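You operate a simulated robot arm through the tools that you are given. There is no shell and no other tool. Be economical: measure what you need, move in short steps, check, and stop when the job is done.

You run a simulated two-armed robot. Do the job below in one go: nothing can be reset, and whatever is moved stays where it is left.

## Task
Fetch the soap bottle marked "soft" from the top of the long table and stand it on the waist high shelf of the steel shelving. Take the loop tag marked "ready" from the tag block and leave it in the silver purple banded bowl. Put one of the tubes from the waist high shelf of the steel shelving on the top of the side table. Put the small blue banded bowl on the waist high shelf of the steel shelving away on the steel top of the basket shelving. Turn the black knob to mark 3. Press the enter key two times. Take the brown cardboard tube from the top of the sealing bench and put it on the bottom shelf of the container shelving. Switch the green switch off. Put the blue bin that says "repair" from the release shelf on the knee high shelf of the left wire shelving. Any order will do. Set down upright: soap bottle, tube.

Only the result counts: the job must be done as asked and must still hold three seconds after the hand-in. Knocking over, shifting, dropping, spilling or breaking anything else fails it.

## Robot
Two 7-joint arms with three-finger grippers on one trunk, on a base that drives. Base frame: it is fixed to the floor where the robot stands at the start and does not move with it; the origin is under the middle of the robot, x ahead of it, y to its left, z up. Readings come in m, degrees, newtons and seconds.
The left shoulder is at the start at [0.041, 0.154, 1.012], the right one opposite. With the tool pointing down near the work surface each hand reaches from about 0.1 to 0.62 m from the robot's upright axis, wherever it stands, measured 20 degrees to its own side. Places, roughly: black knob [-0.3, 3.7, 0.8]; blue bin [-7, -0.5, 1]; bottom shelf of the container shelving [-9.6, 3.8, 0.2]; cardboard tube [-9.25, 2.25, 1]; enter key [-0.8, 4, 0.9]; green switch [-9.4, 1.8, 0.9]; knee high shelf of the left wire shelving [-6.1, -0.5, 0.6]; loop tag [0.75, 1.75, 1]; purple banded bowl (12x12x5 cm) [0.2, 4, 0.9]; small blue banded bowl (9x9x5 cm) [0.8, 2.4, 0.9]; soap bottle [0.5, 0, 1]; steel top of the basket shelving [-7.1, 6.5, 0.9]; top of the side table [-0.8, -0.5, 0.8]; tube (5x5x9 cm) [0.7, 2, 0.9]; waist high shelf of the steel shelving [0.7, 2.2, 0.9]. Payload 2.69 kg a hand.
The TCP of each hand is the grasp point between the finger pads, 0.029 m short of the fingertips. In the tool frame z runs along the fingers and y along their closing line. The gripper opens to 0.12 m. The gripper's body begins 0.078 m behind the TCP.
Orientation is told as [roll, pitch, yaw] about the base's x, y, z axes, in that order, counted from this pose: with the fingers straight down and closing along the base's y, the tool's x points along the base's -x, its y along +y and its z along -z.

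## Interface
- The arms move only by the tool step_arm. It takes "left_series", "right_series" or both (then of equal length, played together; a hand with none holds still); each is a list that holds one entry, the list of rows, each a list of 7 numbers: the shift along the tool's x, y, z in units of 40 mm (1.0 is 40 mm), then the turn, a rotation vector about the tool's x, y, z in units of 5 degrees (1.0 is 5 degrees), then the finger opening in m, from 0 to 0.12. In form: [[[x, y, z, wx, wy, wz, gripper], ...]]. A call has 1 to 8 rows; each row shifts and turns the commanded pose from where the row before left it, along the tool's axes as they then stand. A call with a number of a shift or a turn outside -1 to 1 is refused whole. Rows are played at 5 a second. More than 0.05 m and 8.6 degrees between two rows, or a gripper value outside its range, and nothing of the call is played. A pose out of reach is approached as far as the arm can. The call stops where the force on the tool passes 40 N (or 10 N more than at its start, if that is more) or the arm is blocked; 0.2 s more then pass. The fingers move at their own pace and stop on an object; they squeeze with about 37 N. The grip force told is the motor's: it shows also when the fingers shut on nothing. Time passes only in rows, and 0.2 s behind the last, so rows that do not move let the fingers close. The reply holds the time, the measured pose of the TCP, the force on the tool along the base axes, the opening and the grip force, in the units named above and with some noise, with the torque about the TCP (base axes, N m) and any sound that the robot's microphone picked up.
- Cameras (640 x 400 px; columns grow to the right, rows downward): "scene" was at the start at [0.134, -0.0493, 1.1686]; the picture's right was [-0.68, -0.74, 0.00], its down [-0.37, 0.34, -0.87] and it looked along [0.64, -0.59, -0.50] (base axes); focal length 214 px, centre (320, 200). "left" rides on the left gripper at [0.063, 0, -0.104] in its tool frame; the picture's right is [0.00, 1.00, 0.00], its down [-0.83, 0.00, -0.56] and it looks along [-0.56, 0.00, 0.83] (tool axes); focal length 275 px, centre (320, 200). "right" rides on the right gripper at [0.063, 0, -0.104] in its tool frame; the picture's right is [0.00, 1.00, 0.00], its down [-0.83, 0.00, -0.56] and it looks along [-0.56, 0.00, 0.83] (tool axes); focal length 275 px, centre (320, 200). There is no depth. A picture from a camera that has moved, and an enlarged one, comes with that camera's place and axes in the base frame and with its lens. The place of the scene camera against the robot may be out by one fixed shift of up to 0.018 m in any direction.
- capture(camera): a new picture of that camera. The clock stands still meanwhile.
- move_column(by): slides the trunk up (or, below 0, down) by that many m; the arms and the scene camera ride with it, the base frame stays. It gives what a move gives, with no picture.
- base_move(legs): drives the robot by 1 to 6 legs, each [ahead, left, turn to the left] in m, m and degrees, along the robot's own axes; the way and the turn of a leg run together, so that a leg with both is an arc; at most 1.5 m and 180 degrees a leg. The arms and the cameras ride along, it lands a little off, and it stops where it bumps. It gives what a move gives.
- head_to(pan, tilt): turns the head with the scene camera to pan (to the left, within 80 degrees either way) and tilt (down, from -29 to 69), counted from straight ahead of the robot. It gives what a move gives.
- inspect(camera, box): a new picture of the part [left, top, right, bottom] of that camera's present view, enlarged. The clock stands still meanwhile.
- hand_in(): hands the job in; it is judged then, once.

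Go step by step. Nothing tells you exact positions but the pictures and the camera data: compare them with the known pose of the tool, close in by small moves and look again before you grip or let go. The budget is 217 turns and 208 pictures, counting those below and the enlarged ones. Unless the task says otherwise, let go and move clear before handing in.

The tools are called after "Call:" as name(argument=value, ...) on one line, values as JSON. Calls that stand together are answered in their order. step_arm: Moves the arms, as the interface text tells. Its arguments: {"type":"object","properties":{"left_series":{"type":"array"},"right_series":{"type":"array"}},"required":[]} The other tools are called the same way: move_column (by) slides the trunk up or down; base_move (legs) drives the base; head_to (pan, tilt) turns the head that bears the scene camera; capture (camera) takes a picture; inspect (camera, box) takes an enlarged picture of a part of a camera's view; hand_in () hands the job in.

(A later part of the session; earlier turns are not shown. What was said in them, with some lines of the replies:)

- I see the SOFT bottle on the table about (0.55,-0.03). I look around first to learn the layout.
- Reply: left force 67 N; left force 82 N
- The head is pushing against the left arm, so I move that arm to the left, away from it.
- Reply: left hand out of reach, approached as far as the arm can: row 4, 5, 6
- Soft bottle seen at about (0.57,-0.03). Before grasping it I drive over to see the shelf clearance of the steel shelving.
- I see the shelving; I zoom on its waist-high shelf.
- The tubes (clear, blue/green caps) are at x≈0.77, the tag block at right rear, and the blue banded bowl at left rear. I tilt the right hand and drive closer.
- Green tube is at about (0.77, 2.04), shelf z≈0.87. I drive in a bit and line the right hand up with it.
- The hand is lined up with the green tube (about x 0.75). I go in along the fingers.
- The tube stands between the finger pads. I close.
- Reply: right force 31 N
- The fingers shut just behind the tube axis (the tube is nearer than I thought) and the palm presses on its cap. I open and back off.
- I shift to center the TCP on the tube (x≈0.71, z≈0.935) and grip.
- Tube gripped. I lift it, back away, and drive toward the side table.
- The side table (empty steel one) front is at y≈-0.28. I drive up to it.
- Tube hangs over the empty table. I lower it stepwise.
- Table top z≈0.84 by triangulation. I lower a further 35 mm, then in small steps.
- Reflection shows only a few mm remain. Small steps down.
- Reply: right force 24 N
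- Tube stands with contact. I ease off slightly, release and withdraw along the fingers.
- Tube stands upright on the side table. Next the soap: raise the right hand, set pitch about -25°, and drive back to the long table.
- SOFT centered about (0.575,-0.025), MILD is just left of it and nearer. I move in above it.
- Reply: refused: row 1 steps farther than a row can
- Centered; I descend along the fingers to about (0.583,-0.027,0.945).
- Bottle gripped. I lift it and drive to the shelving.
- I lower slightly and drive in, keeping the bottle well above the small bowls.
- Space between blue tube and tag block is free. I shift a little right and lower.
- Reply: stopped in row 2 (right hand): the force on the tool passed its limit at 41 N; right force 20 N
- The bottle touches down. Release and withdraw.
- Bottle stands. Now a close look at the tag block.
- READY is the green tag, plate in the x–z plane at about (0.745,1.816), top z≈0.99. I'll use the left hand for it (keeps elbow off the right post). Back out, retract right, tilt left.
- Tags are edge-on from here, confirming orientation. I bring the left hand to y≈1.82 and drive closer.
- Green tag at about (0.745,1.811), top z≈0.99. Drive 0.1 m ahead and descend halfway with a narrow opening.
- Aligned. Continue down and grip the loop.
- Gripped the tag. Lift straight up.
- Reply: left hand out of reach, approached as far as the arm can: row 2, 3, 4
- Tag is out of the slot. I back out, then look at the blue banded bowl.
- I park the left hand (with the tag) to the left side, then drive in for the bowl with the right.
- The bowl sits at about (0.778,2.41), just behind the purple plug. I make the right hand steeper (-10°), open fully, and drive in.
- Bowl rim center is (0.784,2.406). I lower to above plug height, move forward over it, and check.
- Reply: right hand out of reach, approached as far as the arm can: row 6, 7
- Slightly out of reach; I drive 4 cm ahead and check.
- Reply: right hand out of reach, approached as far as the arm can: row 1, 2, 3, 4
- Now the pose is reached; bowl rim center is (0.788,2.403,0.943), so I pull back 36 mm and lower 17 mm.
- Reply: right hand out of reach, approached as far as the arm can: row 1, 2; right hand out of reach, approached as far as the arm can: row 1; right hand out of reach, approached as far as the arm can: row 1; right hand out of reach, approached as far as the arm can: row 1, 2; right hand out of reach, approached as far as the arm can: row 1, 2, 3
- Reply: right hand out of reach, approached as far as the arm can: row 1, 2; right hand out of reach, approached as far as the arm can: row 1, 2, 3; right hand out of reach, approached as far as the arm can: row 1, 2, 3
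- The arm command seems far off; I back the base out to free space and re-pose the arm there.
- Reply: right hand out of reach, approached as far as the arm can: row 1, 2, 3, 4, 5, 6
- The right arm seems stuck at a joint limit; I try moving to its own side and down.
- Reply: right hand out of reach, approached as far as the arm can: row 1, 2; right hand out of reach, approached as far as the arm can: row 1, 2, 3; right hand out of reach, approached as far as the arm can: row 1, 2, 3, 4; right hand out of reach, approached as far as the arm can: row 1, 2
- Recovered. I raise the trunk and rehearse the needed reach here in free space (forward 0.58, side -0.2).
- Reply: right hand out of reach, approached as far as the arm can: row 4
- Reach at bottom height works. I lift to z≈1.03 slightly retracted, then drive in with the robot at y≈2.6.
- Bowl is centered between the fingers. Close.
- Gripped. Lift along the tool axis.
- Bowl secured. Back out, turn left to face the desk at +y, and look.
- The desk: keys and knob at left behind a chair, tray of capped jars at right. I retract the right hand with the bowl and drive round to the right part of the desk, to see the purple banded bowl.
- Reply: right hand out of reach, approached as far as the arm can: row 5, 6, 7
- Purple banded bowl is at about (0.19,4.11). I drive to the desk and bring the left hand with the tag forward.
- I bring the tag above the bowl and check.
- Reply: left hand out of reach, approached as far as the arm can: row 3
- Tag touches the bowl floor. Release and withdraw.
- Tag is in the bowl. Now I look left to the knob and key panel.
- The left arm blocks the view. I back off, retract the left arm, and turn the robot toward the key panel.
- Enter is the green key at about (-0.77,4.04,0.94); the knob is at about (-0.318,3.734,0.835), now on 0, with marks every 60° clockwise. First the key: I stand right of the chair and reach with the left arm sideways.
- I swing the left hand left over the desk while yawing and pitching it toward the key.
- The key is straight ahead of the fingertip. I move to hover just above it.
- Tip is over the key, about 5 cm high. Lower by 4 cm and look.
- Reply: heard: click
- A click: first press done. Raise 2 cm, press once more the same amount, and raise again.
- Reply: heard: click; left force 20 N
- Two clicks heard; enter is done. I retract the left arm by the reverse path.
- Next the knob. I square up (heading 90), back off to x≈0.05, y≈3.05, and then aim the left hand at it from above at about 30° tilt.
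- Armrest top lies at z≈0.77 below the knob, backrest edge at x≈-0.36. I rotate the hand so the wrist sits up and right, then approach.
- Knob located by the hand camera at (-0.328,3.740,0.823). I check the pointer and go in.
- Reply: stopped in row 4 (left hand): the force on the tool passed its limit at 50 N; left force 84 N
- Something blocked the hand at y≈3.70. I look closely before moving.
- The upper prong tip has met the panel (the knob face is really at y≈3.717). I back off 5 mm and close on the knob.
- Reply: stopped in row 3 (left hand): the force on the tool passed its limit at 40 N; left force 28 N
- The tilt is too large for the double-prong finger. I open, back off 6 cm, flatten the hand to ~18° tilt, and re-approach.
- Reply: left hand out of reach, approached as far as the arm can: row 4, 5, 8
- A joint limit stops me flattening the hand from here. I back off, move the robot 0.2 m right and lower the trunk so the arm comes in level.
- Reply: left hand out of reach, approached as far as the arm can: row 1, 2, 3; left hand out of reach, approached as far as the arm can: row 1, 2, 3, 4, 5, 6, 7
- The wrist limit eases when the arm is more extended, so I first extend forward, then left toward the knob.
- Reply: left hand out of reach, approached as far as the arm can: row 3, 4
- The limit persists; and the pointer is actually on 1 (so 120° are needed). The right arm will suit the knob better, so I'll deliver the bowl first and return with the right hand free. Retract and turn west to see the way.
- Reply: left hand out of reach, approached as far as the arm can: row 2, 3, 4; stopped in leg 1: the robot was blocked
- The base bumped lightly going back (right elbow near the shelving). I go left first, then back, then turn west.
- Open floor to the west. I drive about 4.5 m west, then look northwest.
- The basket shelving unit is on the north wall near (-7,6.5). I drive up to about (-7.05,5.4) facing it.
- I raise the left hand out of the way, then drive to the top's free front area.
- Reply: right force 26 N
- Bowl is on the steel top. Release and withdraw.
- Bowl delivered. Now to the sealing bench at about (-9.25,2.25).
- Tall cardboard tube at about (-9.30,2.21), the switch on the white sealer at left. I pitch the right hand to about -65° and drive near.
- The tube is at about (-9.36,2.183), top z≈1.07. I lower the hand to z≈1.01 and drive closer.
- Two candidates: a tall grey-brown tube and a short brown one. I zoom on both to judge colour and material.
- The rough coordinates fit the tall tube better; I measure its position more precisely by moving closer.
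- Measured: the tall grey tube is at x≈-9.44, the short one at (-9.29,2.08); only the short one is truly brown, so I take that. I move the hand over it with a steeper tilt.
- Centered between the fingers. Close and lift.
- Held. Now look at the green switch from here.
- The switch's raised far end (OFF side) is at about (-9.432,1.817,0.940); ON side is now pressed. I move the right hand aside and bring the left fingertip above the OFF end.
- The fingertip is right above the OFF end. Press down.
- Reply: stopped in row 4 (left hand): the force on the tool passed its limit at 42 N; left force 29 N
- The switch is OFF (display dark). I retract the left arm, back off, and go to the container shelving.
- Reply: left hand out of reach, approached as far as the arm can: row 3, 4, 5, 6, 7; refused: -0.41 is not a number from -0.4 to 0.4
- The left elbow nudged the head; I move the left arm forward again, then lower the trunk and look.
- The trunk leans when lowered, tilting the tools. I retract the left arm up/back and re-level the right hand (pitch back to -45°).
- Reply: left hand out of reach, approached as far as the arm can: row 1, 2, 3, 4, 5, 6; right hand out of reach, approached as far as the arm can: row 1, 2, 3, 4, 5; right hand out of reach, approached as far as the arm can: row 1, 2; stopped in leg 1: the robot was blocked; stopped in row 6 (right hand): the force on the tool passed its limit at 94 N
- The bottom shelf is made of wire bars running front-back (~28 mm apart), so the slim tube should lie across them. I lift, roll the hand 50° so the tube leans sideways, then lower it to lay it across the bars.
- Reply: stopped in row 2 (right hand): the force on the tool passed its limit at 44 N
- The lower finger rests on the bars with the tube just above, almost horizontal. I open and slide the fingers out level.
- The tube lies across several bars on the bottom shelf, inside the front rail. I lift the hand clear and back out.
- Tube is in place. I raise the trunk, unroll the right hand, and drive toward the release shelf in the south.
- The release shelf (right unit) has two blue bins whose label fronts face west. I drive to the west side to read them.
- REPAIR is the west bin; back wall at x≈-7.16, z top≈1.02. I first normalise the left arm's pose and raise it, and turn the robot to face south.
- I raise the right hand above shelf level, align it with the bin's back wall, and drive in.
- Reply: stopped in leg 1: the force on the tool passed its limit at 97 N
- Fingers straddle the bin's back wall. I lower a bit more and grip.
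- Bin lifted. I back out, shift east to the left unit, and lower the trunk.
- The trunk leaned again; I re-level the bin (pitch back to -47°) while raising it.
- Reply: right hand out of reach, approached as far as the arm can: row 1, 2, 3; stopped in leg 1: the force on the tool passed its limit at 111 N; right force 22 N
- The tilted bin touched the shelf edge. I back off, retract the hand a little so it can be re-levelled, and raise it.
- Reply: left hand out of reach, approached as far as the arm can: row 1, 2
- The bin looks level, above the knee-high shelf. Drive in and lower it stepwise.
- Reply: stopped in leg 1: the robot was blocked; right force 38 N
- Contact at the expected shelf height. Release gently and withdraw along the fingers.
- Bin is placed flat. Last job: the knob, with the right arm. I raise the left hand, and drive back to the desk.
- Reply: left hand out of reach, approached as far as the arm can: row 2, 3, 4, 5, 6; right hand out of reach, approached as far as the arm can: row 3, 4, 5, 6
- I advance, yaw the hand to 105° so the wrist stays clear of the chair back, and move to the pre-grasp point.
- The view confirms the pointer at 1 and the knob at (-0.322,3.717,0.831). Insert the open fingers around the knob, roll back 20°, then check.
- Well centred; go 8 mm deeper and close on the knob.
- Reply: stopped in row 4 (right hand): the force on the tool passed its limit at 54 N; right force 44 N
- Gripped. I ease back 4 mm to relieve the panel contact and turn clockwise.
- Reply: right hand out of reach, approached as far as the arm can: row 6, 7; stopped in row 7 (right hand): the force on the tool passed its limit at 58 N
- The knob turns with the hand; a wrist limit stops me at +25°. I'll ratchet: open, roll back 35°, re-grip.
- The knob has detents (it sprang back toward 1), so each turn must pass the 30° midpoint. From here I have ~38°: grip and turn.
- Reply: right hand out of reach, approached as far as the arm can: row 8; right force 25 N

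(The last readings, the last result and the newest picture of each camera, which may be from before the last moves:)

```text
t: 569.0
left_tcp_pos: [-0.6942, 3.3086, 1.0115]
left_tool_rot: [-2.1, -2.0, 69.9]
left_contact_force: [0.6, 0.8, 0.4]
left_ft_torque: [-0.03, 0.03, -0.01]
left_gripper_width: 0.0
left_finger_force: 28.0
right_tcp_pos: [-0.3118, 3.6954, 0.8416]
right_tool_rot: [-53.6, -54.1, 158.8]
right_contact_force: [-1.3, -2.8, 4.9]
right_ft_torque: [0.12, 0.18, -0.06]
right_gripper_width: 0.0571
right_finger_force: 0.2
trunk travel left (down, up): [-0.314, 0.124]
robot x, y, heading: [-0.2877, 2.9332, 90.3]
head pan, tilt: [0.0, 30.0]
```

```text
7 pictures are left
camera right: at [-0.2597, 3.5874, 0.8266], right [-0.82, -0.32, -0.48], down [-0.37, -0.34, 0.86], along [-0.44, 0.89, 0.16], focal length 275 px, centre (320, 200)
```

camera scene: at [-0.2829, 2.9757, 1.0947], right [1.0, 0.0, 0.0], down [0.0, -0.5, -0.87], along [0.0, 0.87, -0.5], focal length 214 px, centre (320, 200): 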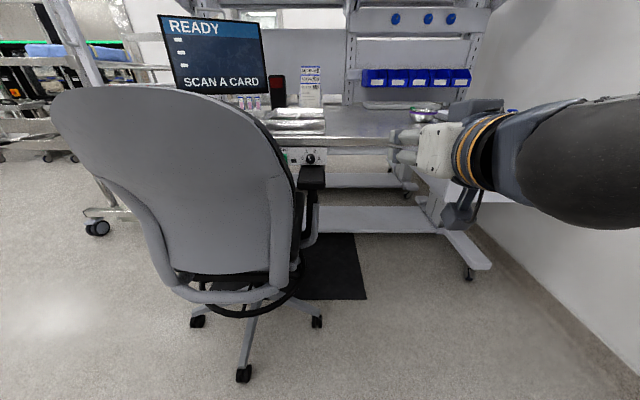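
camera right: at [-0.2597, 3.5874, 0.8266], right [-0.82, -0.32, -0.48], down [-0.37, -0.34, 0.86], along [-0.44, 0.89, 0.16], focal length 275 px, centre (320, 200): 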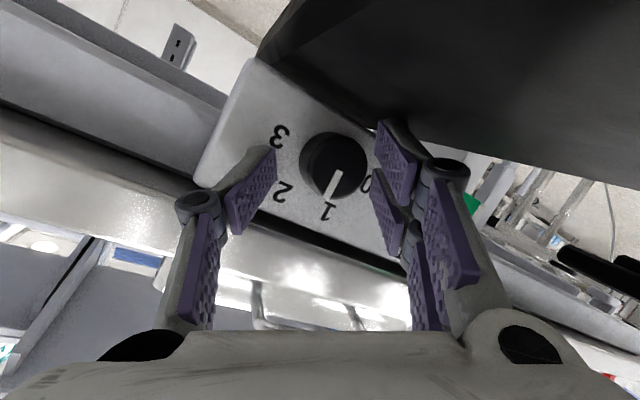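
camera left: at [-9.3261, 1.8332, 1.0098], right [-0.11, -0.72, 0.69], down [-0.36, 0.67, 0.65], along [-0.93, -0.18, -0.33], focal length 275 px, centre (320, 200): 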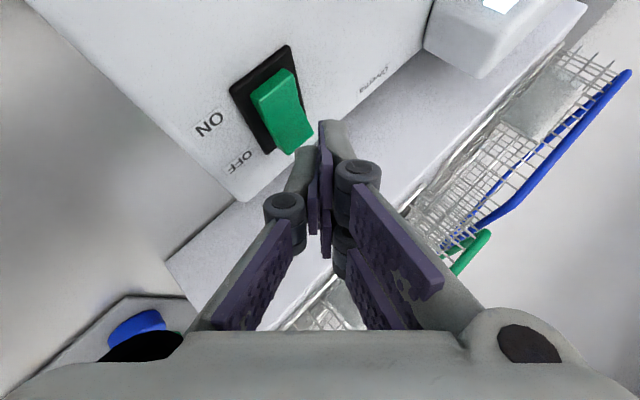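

The pointer is still at 1: a prong dragged it back during roll-back. I centre the hand, grip, turn, then this time pull out before rolling back.

Call:
step_arm(right_series=[[[0, 0.18, 0, 0, 0, 0, 0.06], [0, 0, 0, 0, 0, 0, 0.02], [0, 0, 0, 0, 0, 0, 0.02], [0, 0, -0.05, 0, 0, 0, 0.02]]])

Call:
step_arm(right_series=[[[0.015, -0.02, 0, -0.21, -0.28, 0.937, 0.02], [0.015, -0.02, 0, -0.21, -0.28, 0.937, 0.02], [0.015, -0.02, 0, -0.21, -0.28, 0.937, 0.02], [0.015, -0.02, 0, -0.21, -0.28, 0.937, 0.02], [0.015, -0.02, 0, -0.21, -0.28, 0.937, 0.02], [0.015, -0.02, 0, -0.21, -0.28, 0.937, 0.02], [0.015, -0.02, 0, -0.21, -0.28, 0.937, 0.02], [0.015, -0.02, 0, -0.21, -0.28, 0.937, 0.02]]])

Call:
step_arm(right_series=[[[0, 0, 0, 0, 0, 0, 0.06], [0, 0, 0, 0, 0, 0, 0.07], [0, 0, -0.5, 0, 0, 0, 0.07], [0, 0, -0.5, 0, 0, 0, 0.07]]])

Call:
capture(camera="right")

```text
t: 570.0
left_tcp_pos: [-0.695, 3.31, 1.012]
left_tool_rot: [-2.3, -1.8, 70.0]
left_contact_force: [0.0, -0.2, 0.5]
left_ft_torque: [-0.01, -0.01, 0.02]
left_gripper_width: 0.0
left_finger_force: 28.7
right_tcp_pos: [-0.3173, 3.6933, 0.8345]
right_tool_rot: [-53.3, -53.9, 158.5]
right_contact_force: [-6.5, 12.0, -0.5]
right_ft_torque: [0.77, 0.05, 0.08]
right_gripper_width: 0.0362
right_finger_force: 45.3
trunk travel left (down, up): [-0.314, 0.124]
robot x, y, heading: [-0.2885, 2.9292, 90.1]
head pan, tilt: [0.0, 30.0]
```

```text
t: 571.7
left_tcp_pos: [-0.6917, 3.3056, 1.0146]
left_tool_rot: [-2.0, -2.1, 70.0]
left_contact_force: [-0.6, 0.1, -0.1]
left_ft_torque: [0.0, 0.02, -0.03]
left_gripper_width: 0.0
left_finger_force: 28.4
right_tcp_pos: [-0.3098, 3.6869, 0.8353]
right_tool_rot: [28.8, -75.4, 81.8]
right_contact_force: [18.2, -42.5, -1.8]
right_ft_torque: [0.58, 0.07, 1.58]
right_gripper_width: 0.025
right_finger_force: 43.6
right hand out of reach, approached as far as the arm can: row 8
trunk travel left (down, up): [-0.314, 0.124]
robot x, y, heading: [-0.2908, 2.9261, 90.0]
head pan, tilt: [0.0, 30.0]
stopped in row 8 (right hand): the force on the tool passed its limit at 54 N (the readings are from after the stop); the commanded pose is now the measured one
```

```text
t: 572.7
left_tcp_pos: [-0.6938, 3.3086, 1.013]
left_tool_rot: [-2.2, -2.0, 70.0]
left_contact_force: [0.1, -0.5, -0.4]
left_ft_torque: [0.0, -0.01, 0.0]
left_gripper_width: 0.0
left_finger_force: 28.3
right_tcp_pos: [-0.287, 3.6717, 0.8362]
right_tool_rot: [28.9, -75.0, 82.2]
right_contact_force: [0.2, 0.8, 0.4]
right_ft_torque: [0.02, -0.01, 0.05]
right_gripper_width: 0.07
right_finger_force: 0.0
right hand out of reach, approached as far as the arm can: row 3, 4
trunk travel left (down, up): [-0.314, 0.124]
robot x, y, heading: [-0.2892, 2.932, 90.2]
head pan, tilt: [0.0, 30.0]
```

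```text
6 pictures are left
camera right: at [-0.2499, 3.5624, 0.7984], right [-0.93, -0.34, 0.12], down [0.23, -0.29, 0.93], along [-0.28, 0.89, 0.35], focal length 275 px, centre (320, 200)
```

right: 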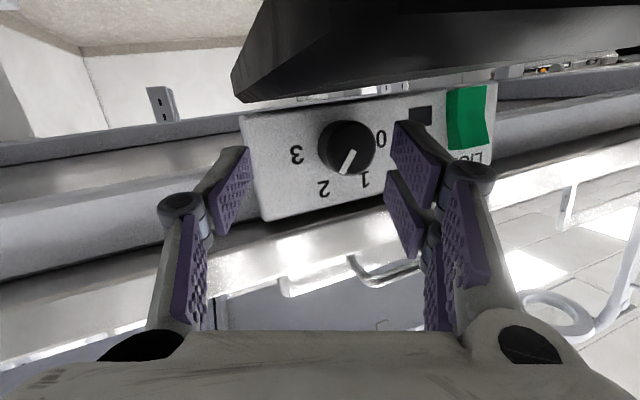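

Progress: the pointer is now near 2. Roll back while withdrawn, then re-centre.

Call:
step_arm(right_series=[[[0, 0, 0, 0.21, 0.28, -0.937, 0.065], [0, 0, 0, 0.21, 0.28, -0.937, 0.065], [0, 0, 0, 0.21, 0.28, -0.937, 0.065], [0, 0, 0, 0.21, 0.28, -0.937, 0.065], [0, 0, 0, 0.21, 0.28, -0.937, 0.065], [0, 0, 0, 0.21, 0.28, -0.937, 0.065], [0, 0, 0, 0.21, 0.28, -0.937, 0.065], [0, 0, 0, 0, 0, 0, 0.065]]])

```text
t: 574.5
left_tcp_pos: [-0.6966, 3.3066, 1.0124]
left_tool_rot: [-2.3, -2.1, 70.1]
left_contact_force: [0.1, 0.6, -1.0]
left_ft_torque: [0.01, -0.04, 0.01]
left_gripper_width: 0.0001
left_finger_force: 28.7
right_tcp_pos: [-0.2911, 3.6704, 0.8414]
right_tool_rot: [-51.7, -55.4, 159.6]
right_contact_force: [-19.8, 3.7, 27.8]
right_ft_torque: [0.21, 1.78, -0.06]
right_gripper_width: 0.0673
right_finger_force: 2.0
trunk travel left (down, up): [-0.314, 0.124]
robot x, y, heading: [-0.29, 2.9302, 90.2]
head pan, tilt: [0.0, 30.0]
```

Some contact there; I pull back 3 cm and look.

Call:
step_arm(right_series=[[[0.16, 0.24, -0.67, 0, 0, 0, 0.065], [0, 0, 0, 0, 0, 0, 0.065]]])

Call:
capture(camera="right")

```text
t: 575.1
left_tcp_pos: [-0.696, 3.306, 1.0125]
left_tool_rot: [-2.4, -2.1, 70.0]
left_contact_force: [-0.7, 0.4, 0.3]
left_ft_torque: [0.01, 0.0, -0.02]
left_gripper_width: 0.0
left_finger_force: 28.6
right_tcp_pos: [-0.291, 3.6423, 0.8437]
right_tool_rot: [-51.5, -55.5, 159.3]
right_contact_force: [-23.3, 6.5, 30.1]
right_ft_torque: [0.29, 1.95, -0.13]
right_gripper_width: 0.0676
right_finger_force: 2.6
trunk travel left (down, up): [-0.314, 0.124]
robot x, y, heading: [-0.2878, 2.9307, 90.2]
head pan, tilt: [0.0, 30.0]
```

```text
5 pictures are left
camera right: at [-0.2343, 3.5358, 0.8271], right [-0.82, -0.35, -0.45], down [-0.33, -0.34, 0.88], along [-0.47, 0.87, 0.17], focal length 275 px, centre (320, 200)
```

right: 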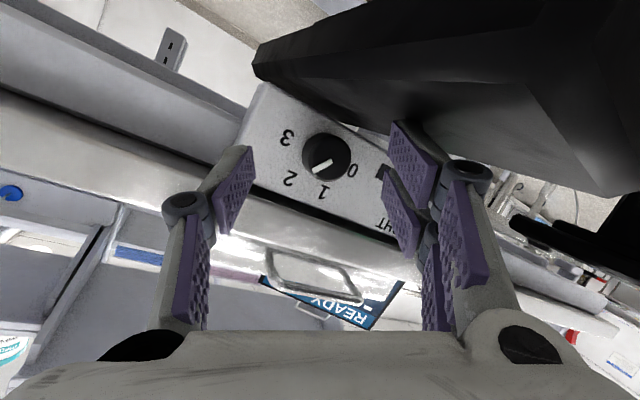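

The prong knuckle pressed on the armrest because of the wide opening; the pointer is ~14° short of 2. I narrow the opening, re-insert, grip and turn again.

Call:
step_arm(right_series=[[[0, 0, 0, 0, 0, 0, 0.05], [-0.31, 0.08, 0.67, 0, 0, 0, 0.05], [-0.31, 0.08, 0.67, 0, 0, 0, 0.05], [0, 0, 0, 0, 0, 0, 0.05], [0, 0, 0, 0, 0, 0, 0.02], [0, 0, 0, 0, 0, 0, 0.02], [0, 0, -0.05, 0, 0, 0, 0.02]]])

Call:
step_arm(right_series=[[[0.015, -0.02, 0, -0.21, -0.28, 0.937, 0.02], [0.015, -0.02, 0, -0.21, -0.28, 0.937, 0.02], [0.015, -0.02, 0, -0.21, -0.28, 0.937, 0.02], [0.015, -0.02, 0, -0.21, -0.28, 0.937, 0.02], [0.015, -0.02, 0, -0.21, -0.28, 0.937, 0.02], [0.015, -0.02, 0, -0.21, -0.28, 0.937, 0.02], [0.015, -0.02, 0, -0.21, -0.28, 0.937, 0.02]]])

Call:
step_arm(right_series=[[[0, 0, 0, 0, 0, 0, 0.05], [0, 0, 0, 0, 0, 0, 0.055], [0.1, 0.1, -0.6, 0, 0, 0, 0.055]]])

Call:
capture(camera="right")

```text
t: 576.7
left_tcp_pos: [-0.6929, 3.3085, 1.013]
left_tool_rot: [-2.3, -1.9, 69.9]
left_contact_force: [-0.5, 0.4, 0.3]
left_ft_torque: [-0.01, -0.02, -0.03]
left_gripper_width: 0.0002
left_finger_force: 28.6
right_tcp_pos: [-0.3154, 3.6927, 0.8342]
right_tool_rot: [-51.1, -55.2, 158.7]
right_contact_force: [2.7, -5.9, -6.3]
right_ft_torque: [0.86, -0.09, 0.06]
right_gripper_width: 0.0373
right_finger_force: 44.7
trunk travel left (down, up): [-0.314, 0.124]
robot x, y, heading: [-0.2879, 2.9282, 90.0]
head pan, tilt: [0.0, 30.0]
```

```text
t: 578.1
left_tcp_pos: [-0.6924, 3.3047, 1.0146]
left_tool_rot: [-2.2, -2.2, 69.9]
left_contact_force: [-0.6, -0.7, 0.4]
left_ft_torque: [0.02, 0.0, 0.02]
left_gripper_width: 0.0
left_finger_force: 28.1
right_tcp_pos: [-0.31, 3.6873, 0.8371]
right_tool_rot: [3.0, -75.6, 107.7]
right_contact_force: [11.9, -31.6, 8.1]
right_ft_torque: [0.69, -0.01, 0.58]
right_gripper_width: 0.0247
right_finger_force: 44.9
trunk travel left (down, up): [-0.314, 0.124]
robot x, y, heading: [-0.2883, 2.9312, 89.9]
head pan, tilt: [0.0, 30.0]
stopped in row 6 (right hand): the force on the tool passed its limit at 44 N (the readings are from after the stop); the commanded pose is now the measured one
```

```text
t: 578.9
left_tcp_pos: [-0.6937, 3.3078, 1.0135]
left_tool_rot: [-2.1, -1.9, 70.0]
left_contact_force: [-1.1, -0.3, 0.0]
left_ft_torque: [0.02, 0.02, 0.04]
left_gripper_width: 0.0
left_finger_force: 28.9
right_tcp_pos: [-0.3049, 3.6678, 0.8349]
right_tool_rot: [3.2, -75.3, 107.2]
right_contact_force: [-0.2, -0.4, -0.6]
right_ft_torque: [0.02, 0.02, 0.0]
right_gripper_width: 0.0551
right_finger_force: 0.0
trunk travel left (down, up): [-0.314, 0.124]
robot x, y, heading: [-0.2916, 2.9303, 90.2]
head pan, tilt: [0.0, 30.0]
```

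```text
4 pictures are left
camera right: at [-0.264, 3.5591, 0.8008], right [-0.94, -0.35, 0.01], down [0.12, -0.3, 0.95], along [-0.33, 0.89, 0.33], focal length 275 px, centre (320, 200)
```

right: 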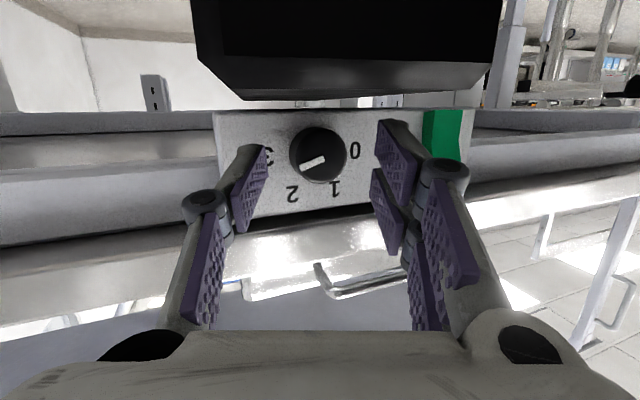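

Now about midway between 2 and 3; about 26° more. Roll back 25° (narrow opening), re-insert, grip, and turn ~24°.

Call:
step_arm(right_series=[[[0, 0, 0, 0.21, 0.28, -0.937, 0.052], [0, 0, 0, 0.21, 0.28, -0.937, 0.052], [0, 0, 0, 0.21, 0.28, -0.937, 0.052], [0, 0, 0, 0.21, 0.28, -0.937, 0.052], [0, 0, 0, 0.21, 0.28, -0.937, 0.052], [-0.26, 0, 0.65, 0, 0, 0, 0.052], [0, 0, 0, 0, 0, 0, 0.052]]])

Call:
step_arm(right_series=[[[0, 0, 0, 0, 0, 0, 0.02], [0, 0, 0, 0, 0, 0, 0.02], [0, 0, -0.04, 0, 0, 0, 0.02]]])

Call:
step_arm(right_series=[[[0.015, -0.02, 0, -0.21, -0.28, 0.937, 0.02], [0.015, -0.02, 0, -0.21, -0.28, 0.937, 0.02], [0.015, -0.02, 0, -0.21, -0.28, 0.937, 0.02], [0.015, -0.02, 0, -0.21, -0.28, 0.937, 0.02], [0, 0, 0, 0, 0, 0, 0.02]]])

Call:
capture(camera="right")

```text
t: 580.5
left_tcp_pos: [-0.6938, 3.3055, 1.0125]
left_tool_rot: [-2.2, -2.0, 69.9]
left_contact_force: [-0.4, -0.5, 0.4]
left_ft_torque: [-0.02, -0.01, -0.02]
left_gripper_width: 0.0
left_finger_force: 28.4
right_tcp_pos: [-0.3148, 3.6933, 0.837]
right_tool_rot: [-48.5, -58.3, 156.6]
right_contact_force: [7.5, -11.2, 5.9]
right_ft_torque: [0.35, 0.04, -0.52]
right_gripper_width: 0.0555
right_finger_force: 1.4
trunk travel left (down, up): [-0.314, 0.124]
robot x, y, heading: [-0.2904, 2.9297, 89.9]
head pan, tilt: [0.0, 30.0]
```

```text
t: 581.3
left_tcp_pos: [-0.6941, 3.3084, 1.012]
left_tool_rot: [-2.2, -1.8, 70.0]
left_contact_force: [-0.5, 0.2, 0.2]
left_ft_torque: [0.04, 0.01, 0.01]
left_gripper_width: 0.0
left_finger_force: 28.5
right_tcp_pos: [-0.316, 3.694, 0.8353]
right_tool_rot: [-48.4, -58.3, 156.5]
right_contact_force: [1.9, 5.2, -0.3]
right_ft_torque: [0.71, -0.04, -0.08]
right_gripper_width: 0.0351
right_finger_force: 44.5
trunk travel left (down, up): [-0.314, 0.124]
robot x, y, heading: [-0.2889, 2.933, 89.8]
head pan, tilt: [0.0, 30.0]
```

```text
t: 582.5
left_tcp_pos: [-0.6948, 3.3075, 1.0111]
left_tool_rot: [-2.3, -1.9, 70.0]
left_contact_force: [0.0, 0.5, -0.1]
left_ft_torque: [-0.01, 0.01, -0.01]
left_gripper_width: 0.0
left_finger_force: 28.4
right_tcp_pos: [-0.314, 3.6928, 0.8339]
right_tool_rot: [-14.0, -73.3, 124.3]
right_contact_force: [-3.8, 1.6, -2.8]
right_ft_torque: [0.77, -0.84, 0.03]
right_gripper_width: 0.0351
right_finger_force: 44.9
trunk travel left (down, up): [-0.314, 0.124]
robot x, y, heading: [-0.2911, 2.931, 90.7]
head pan, tilt: [0.0, 30.0]
```

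```text
3 pictures are left
camera right: at [-0.2697, 3.5846, 0.8026], right [-0.93, -0.35, -0.07], down [0.04, -0.31, 0.95], along [-0.36, 0.88, 0.3], focal length 275 px, centre (320, 200)
```

right: 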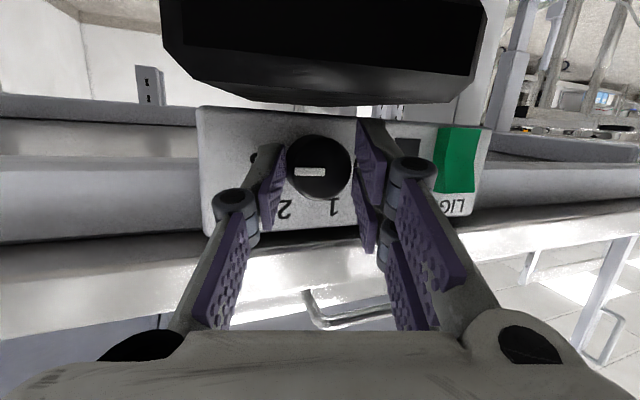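

The pointer is now horizontal, on mark 3. I open and pull straight out, then verify.

Call:
step_arm(right_series=[[[0, 0, 0, 0, 0, 0, 0.05], [0, 0, 0, 0, 0, 0, 0.05], [0, 0, -0.6, 0, 0, 0, 0.05], [0, 0, -0.8, 0, 0, 0, 0.05], [0, 0, -0.8, 0, 0, 0, 0.05]]])

Call:
inspect(camera="right", box=[200, 60, 440, 220])

```text
t: 583.7
left_tcp_pos: [-0.6939, 3.3084, 1.0125]
left_tool_rot: [-2.2, -2.0, 70.0]
left_contact_force: [-0.5, 0.4, 0.1]
left_ft_torque: [0.01, -0.03, 0.0]
left_gripper_width: 0.0
left_finger_force: 28.2
right_tcp_pos: [-0.2849, 3.6133, 0.86]
right_tool_rot: [-14.1, -73.4, 124.1]
right_contact_force: [0.0, -0.2, 0.2]
right_ft_torque: [-0.01, -0.03, 0.0]
right_gripper_width: 0.0502
right_finger_force: 0.0
trunk travel left (down, up): [-0.314, 0.124]
robot x, y, heading: [-0.291, 2.9299, 90.2]
head pan, tilt: [0.0, 30.0]
```

```text
2.50 times, centred on (320, 140) of right
camera zoom: at [-0.2401, 3.5047, 0.8274], right [-0.93, -0.35, -0.07], down [0.04, -0.31, 0.95], along [-0.36, 0.88, 0.3], focal length 688 px, centre (320, 350)
```

zoom: 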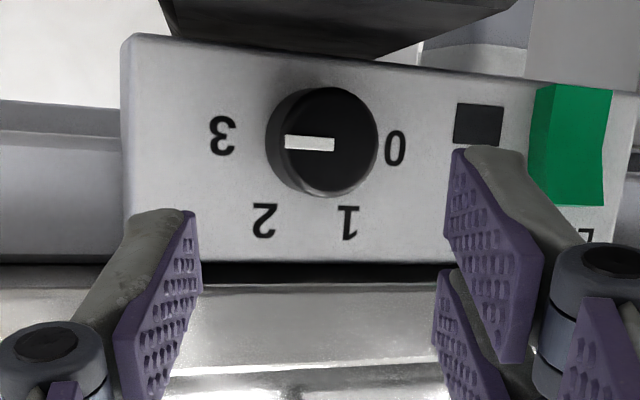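

Knob is on 3. I back away and take a last look at the steel shelving.

Call:
step_arm(right_series=[[[0, 0, -0.9, 0, 0, 0, 0.05], [0, 0, -0.9, 0, 0, 0, 0.05], [0, 0, -0.9, 0, 0, 0, 0.05]]])

Call:
base_move(legs=[[-0.5, 0, 0], [0, 0.3, 0], [0, 0, -85]])

Call:
head_to(pan=-10, tilt=15)

Call:
capture(camera="scene")

```text
t: 584.5
left_tcp_pos: [-0.694, 3.3067, 1.0123]
left_tool_rot: [-2.2, -2.0, 70.0]
left_contact_force: [-0.4, -0.3, 0.0]
left_ft_torque: [-0.01, 0.0, 0.03]
left_gripper_width: 0.0
left_finger_force: 28.5
right_tcp_pos: [-0.2506, 3.5121, 0.8896]
right_tool_rot: [-14.2, -73.5, 124.2]
right_contact_force: [1.1, -0.2, 0.2]
right_ft_torque: [0.01, 0.0, 0.01]
right_gripper_width: 0.0501
right_finger_force: 0.1
trunk travel left (down, up): [-0.314, 0.124]
robot x, y, heading: [-0.2925, 2.9315, 90.1]
head pan, tilt: [0.0, 30.0]
```

```text
t: 593.6
left_tcp_pos: [-0.2619, 2.8677, 1.0119]
left_tool_rot: [-2.2, -2.0, -13.2]
left_contact_force: [-0.4, -1.2, 0.3]
left_ft_torque: [-0.03, 0.02, -0.01]
left_gripper_width: 0.0
left_finger_force: 28.8
right_tcp_pos: [-0.0054, 2.4524, 0.8904]
right_tool_rot: [-14.1, -73.4, 41.1]
right_contact_force: [0.1, -0.3, -0.4]
right_ft_torque: [-0.02, 0.01, -0.01]
right_gripper_width: 0.0498
right_finger_force: 0.0
trunk travel left (down, up): [-0.314, 0.124]
robot x, y, heading: [-0.5871, 2.422, 7.1]
head pan, tilt: [0.0, 30.0]
```

```text
t: 594.4
left_tcp_pos: [-0.2613, 2.8675, 1.0133]
left_tool_rot: [-2.3, -2.0, -13.3]
left_contact_force: [0.2, 1.2, 0.0]
left_ft_torque: [0.03, -0.01, 0.01]
left_gripper_width: 0.0
left_finger_force: 28.6
right_tcp_pos: [-0.0053, 2.452, 0.8888]
right_tool_rot: [-14.2, -73.4, 40.9]
right_contact_force: [-0.7, 0.5, -1.0]
right_ft_torque: [-0.01, 0.01, -0.03]
right_gripper_width: 0.0498
right_finger_force: 0.1
trunk travel left (down, up): [-0.314, 0.124]
robot x, y, heading: [-0.5859, 2.4197, 6.9]
head pan, tilt: [-10.0, 15.0]
```

```text
1 pictures are left
camera scene: at [-0.4001, 2.4386, 1.1188], right [-0.05, -1.0, 0.0], down [-0.26, 0.01, -0.97], along [0.96, -0.05, -0.26], focal length 214 px, centre (320, 200)
```

scene: 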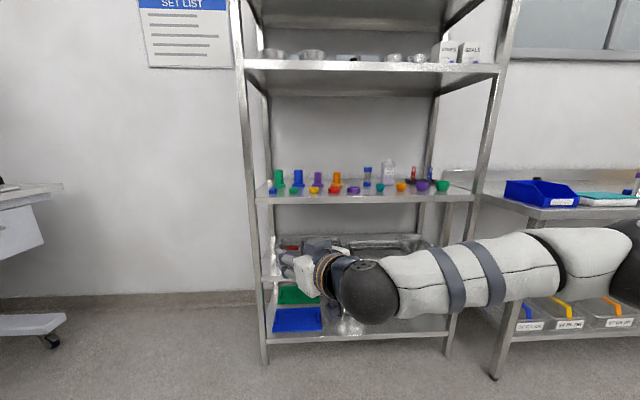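

The shelving is in order: the soap bottle stands, and the other items sit in their rows. Every task is carried out, so I hand in.

Call:
hand_in()

```text
The job is handed in.
```

I carried out all nine parts and handed the job in, but I'm unsure about the cardboard tube, and there were several bumps along the way.

- **Cardboard tube:** two tubes stood on the sealing bench, a tall grey one and a short brown one. The rough coordinates didn't settle which was meant. I took the short one because it was the only one that was clearly brown. It lies across the wire bars of the bottom shelf, close to the front rail, because it was too slim to stand there.
- **Bumps:**
  - The robot backed into the steel shelving once. A last look showed everything on it standing.
  - One base move stopped against something at the container shelving or the sealing bench, and another at the left wire shelving. I couldn't tell what either one touched.
  - A hand touched the yellow bar at the wire shelving, which looked unmoved.
  - The bin hit the knee-high shelf's edge before I re-levelled it. Later views showed nothing moved there.
  - A finger pressed on the chair's armrest during the knob turn. I didn't check afterwards whether the chair moved.
- **Green switch:** I heard no click, but the rocker tipped over and the display went dark.

The rest went as asked:
- The soap bottle and the tube were set down upright, and the bottle still stood at the last look.
- The "ready" tag is in the purple banded bowl, and the blue banded bowl is on the steel top.
- The bin marked "repair" sits flat on the knee-high shelf.
- The enter key clicked twice, and the knob points at 3.
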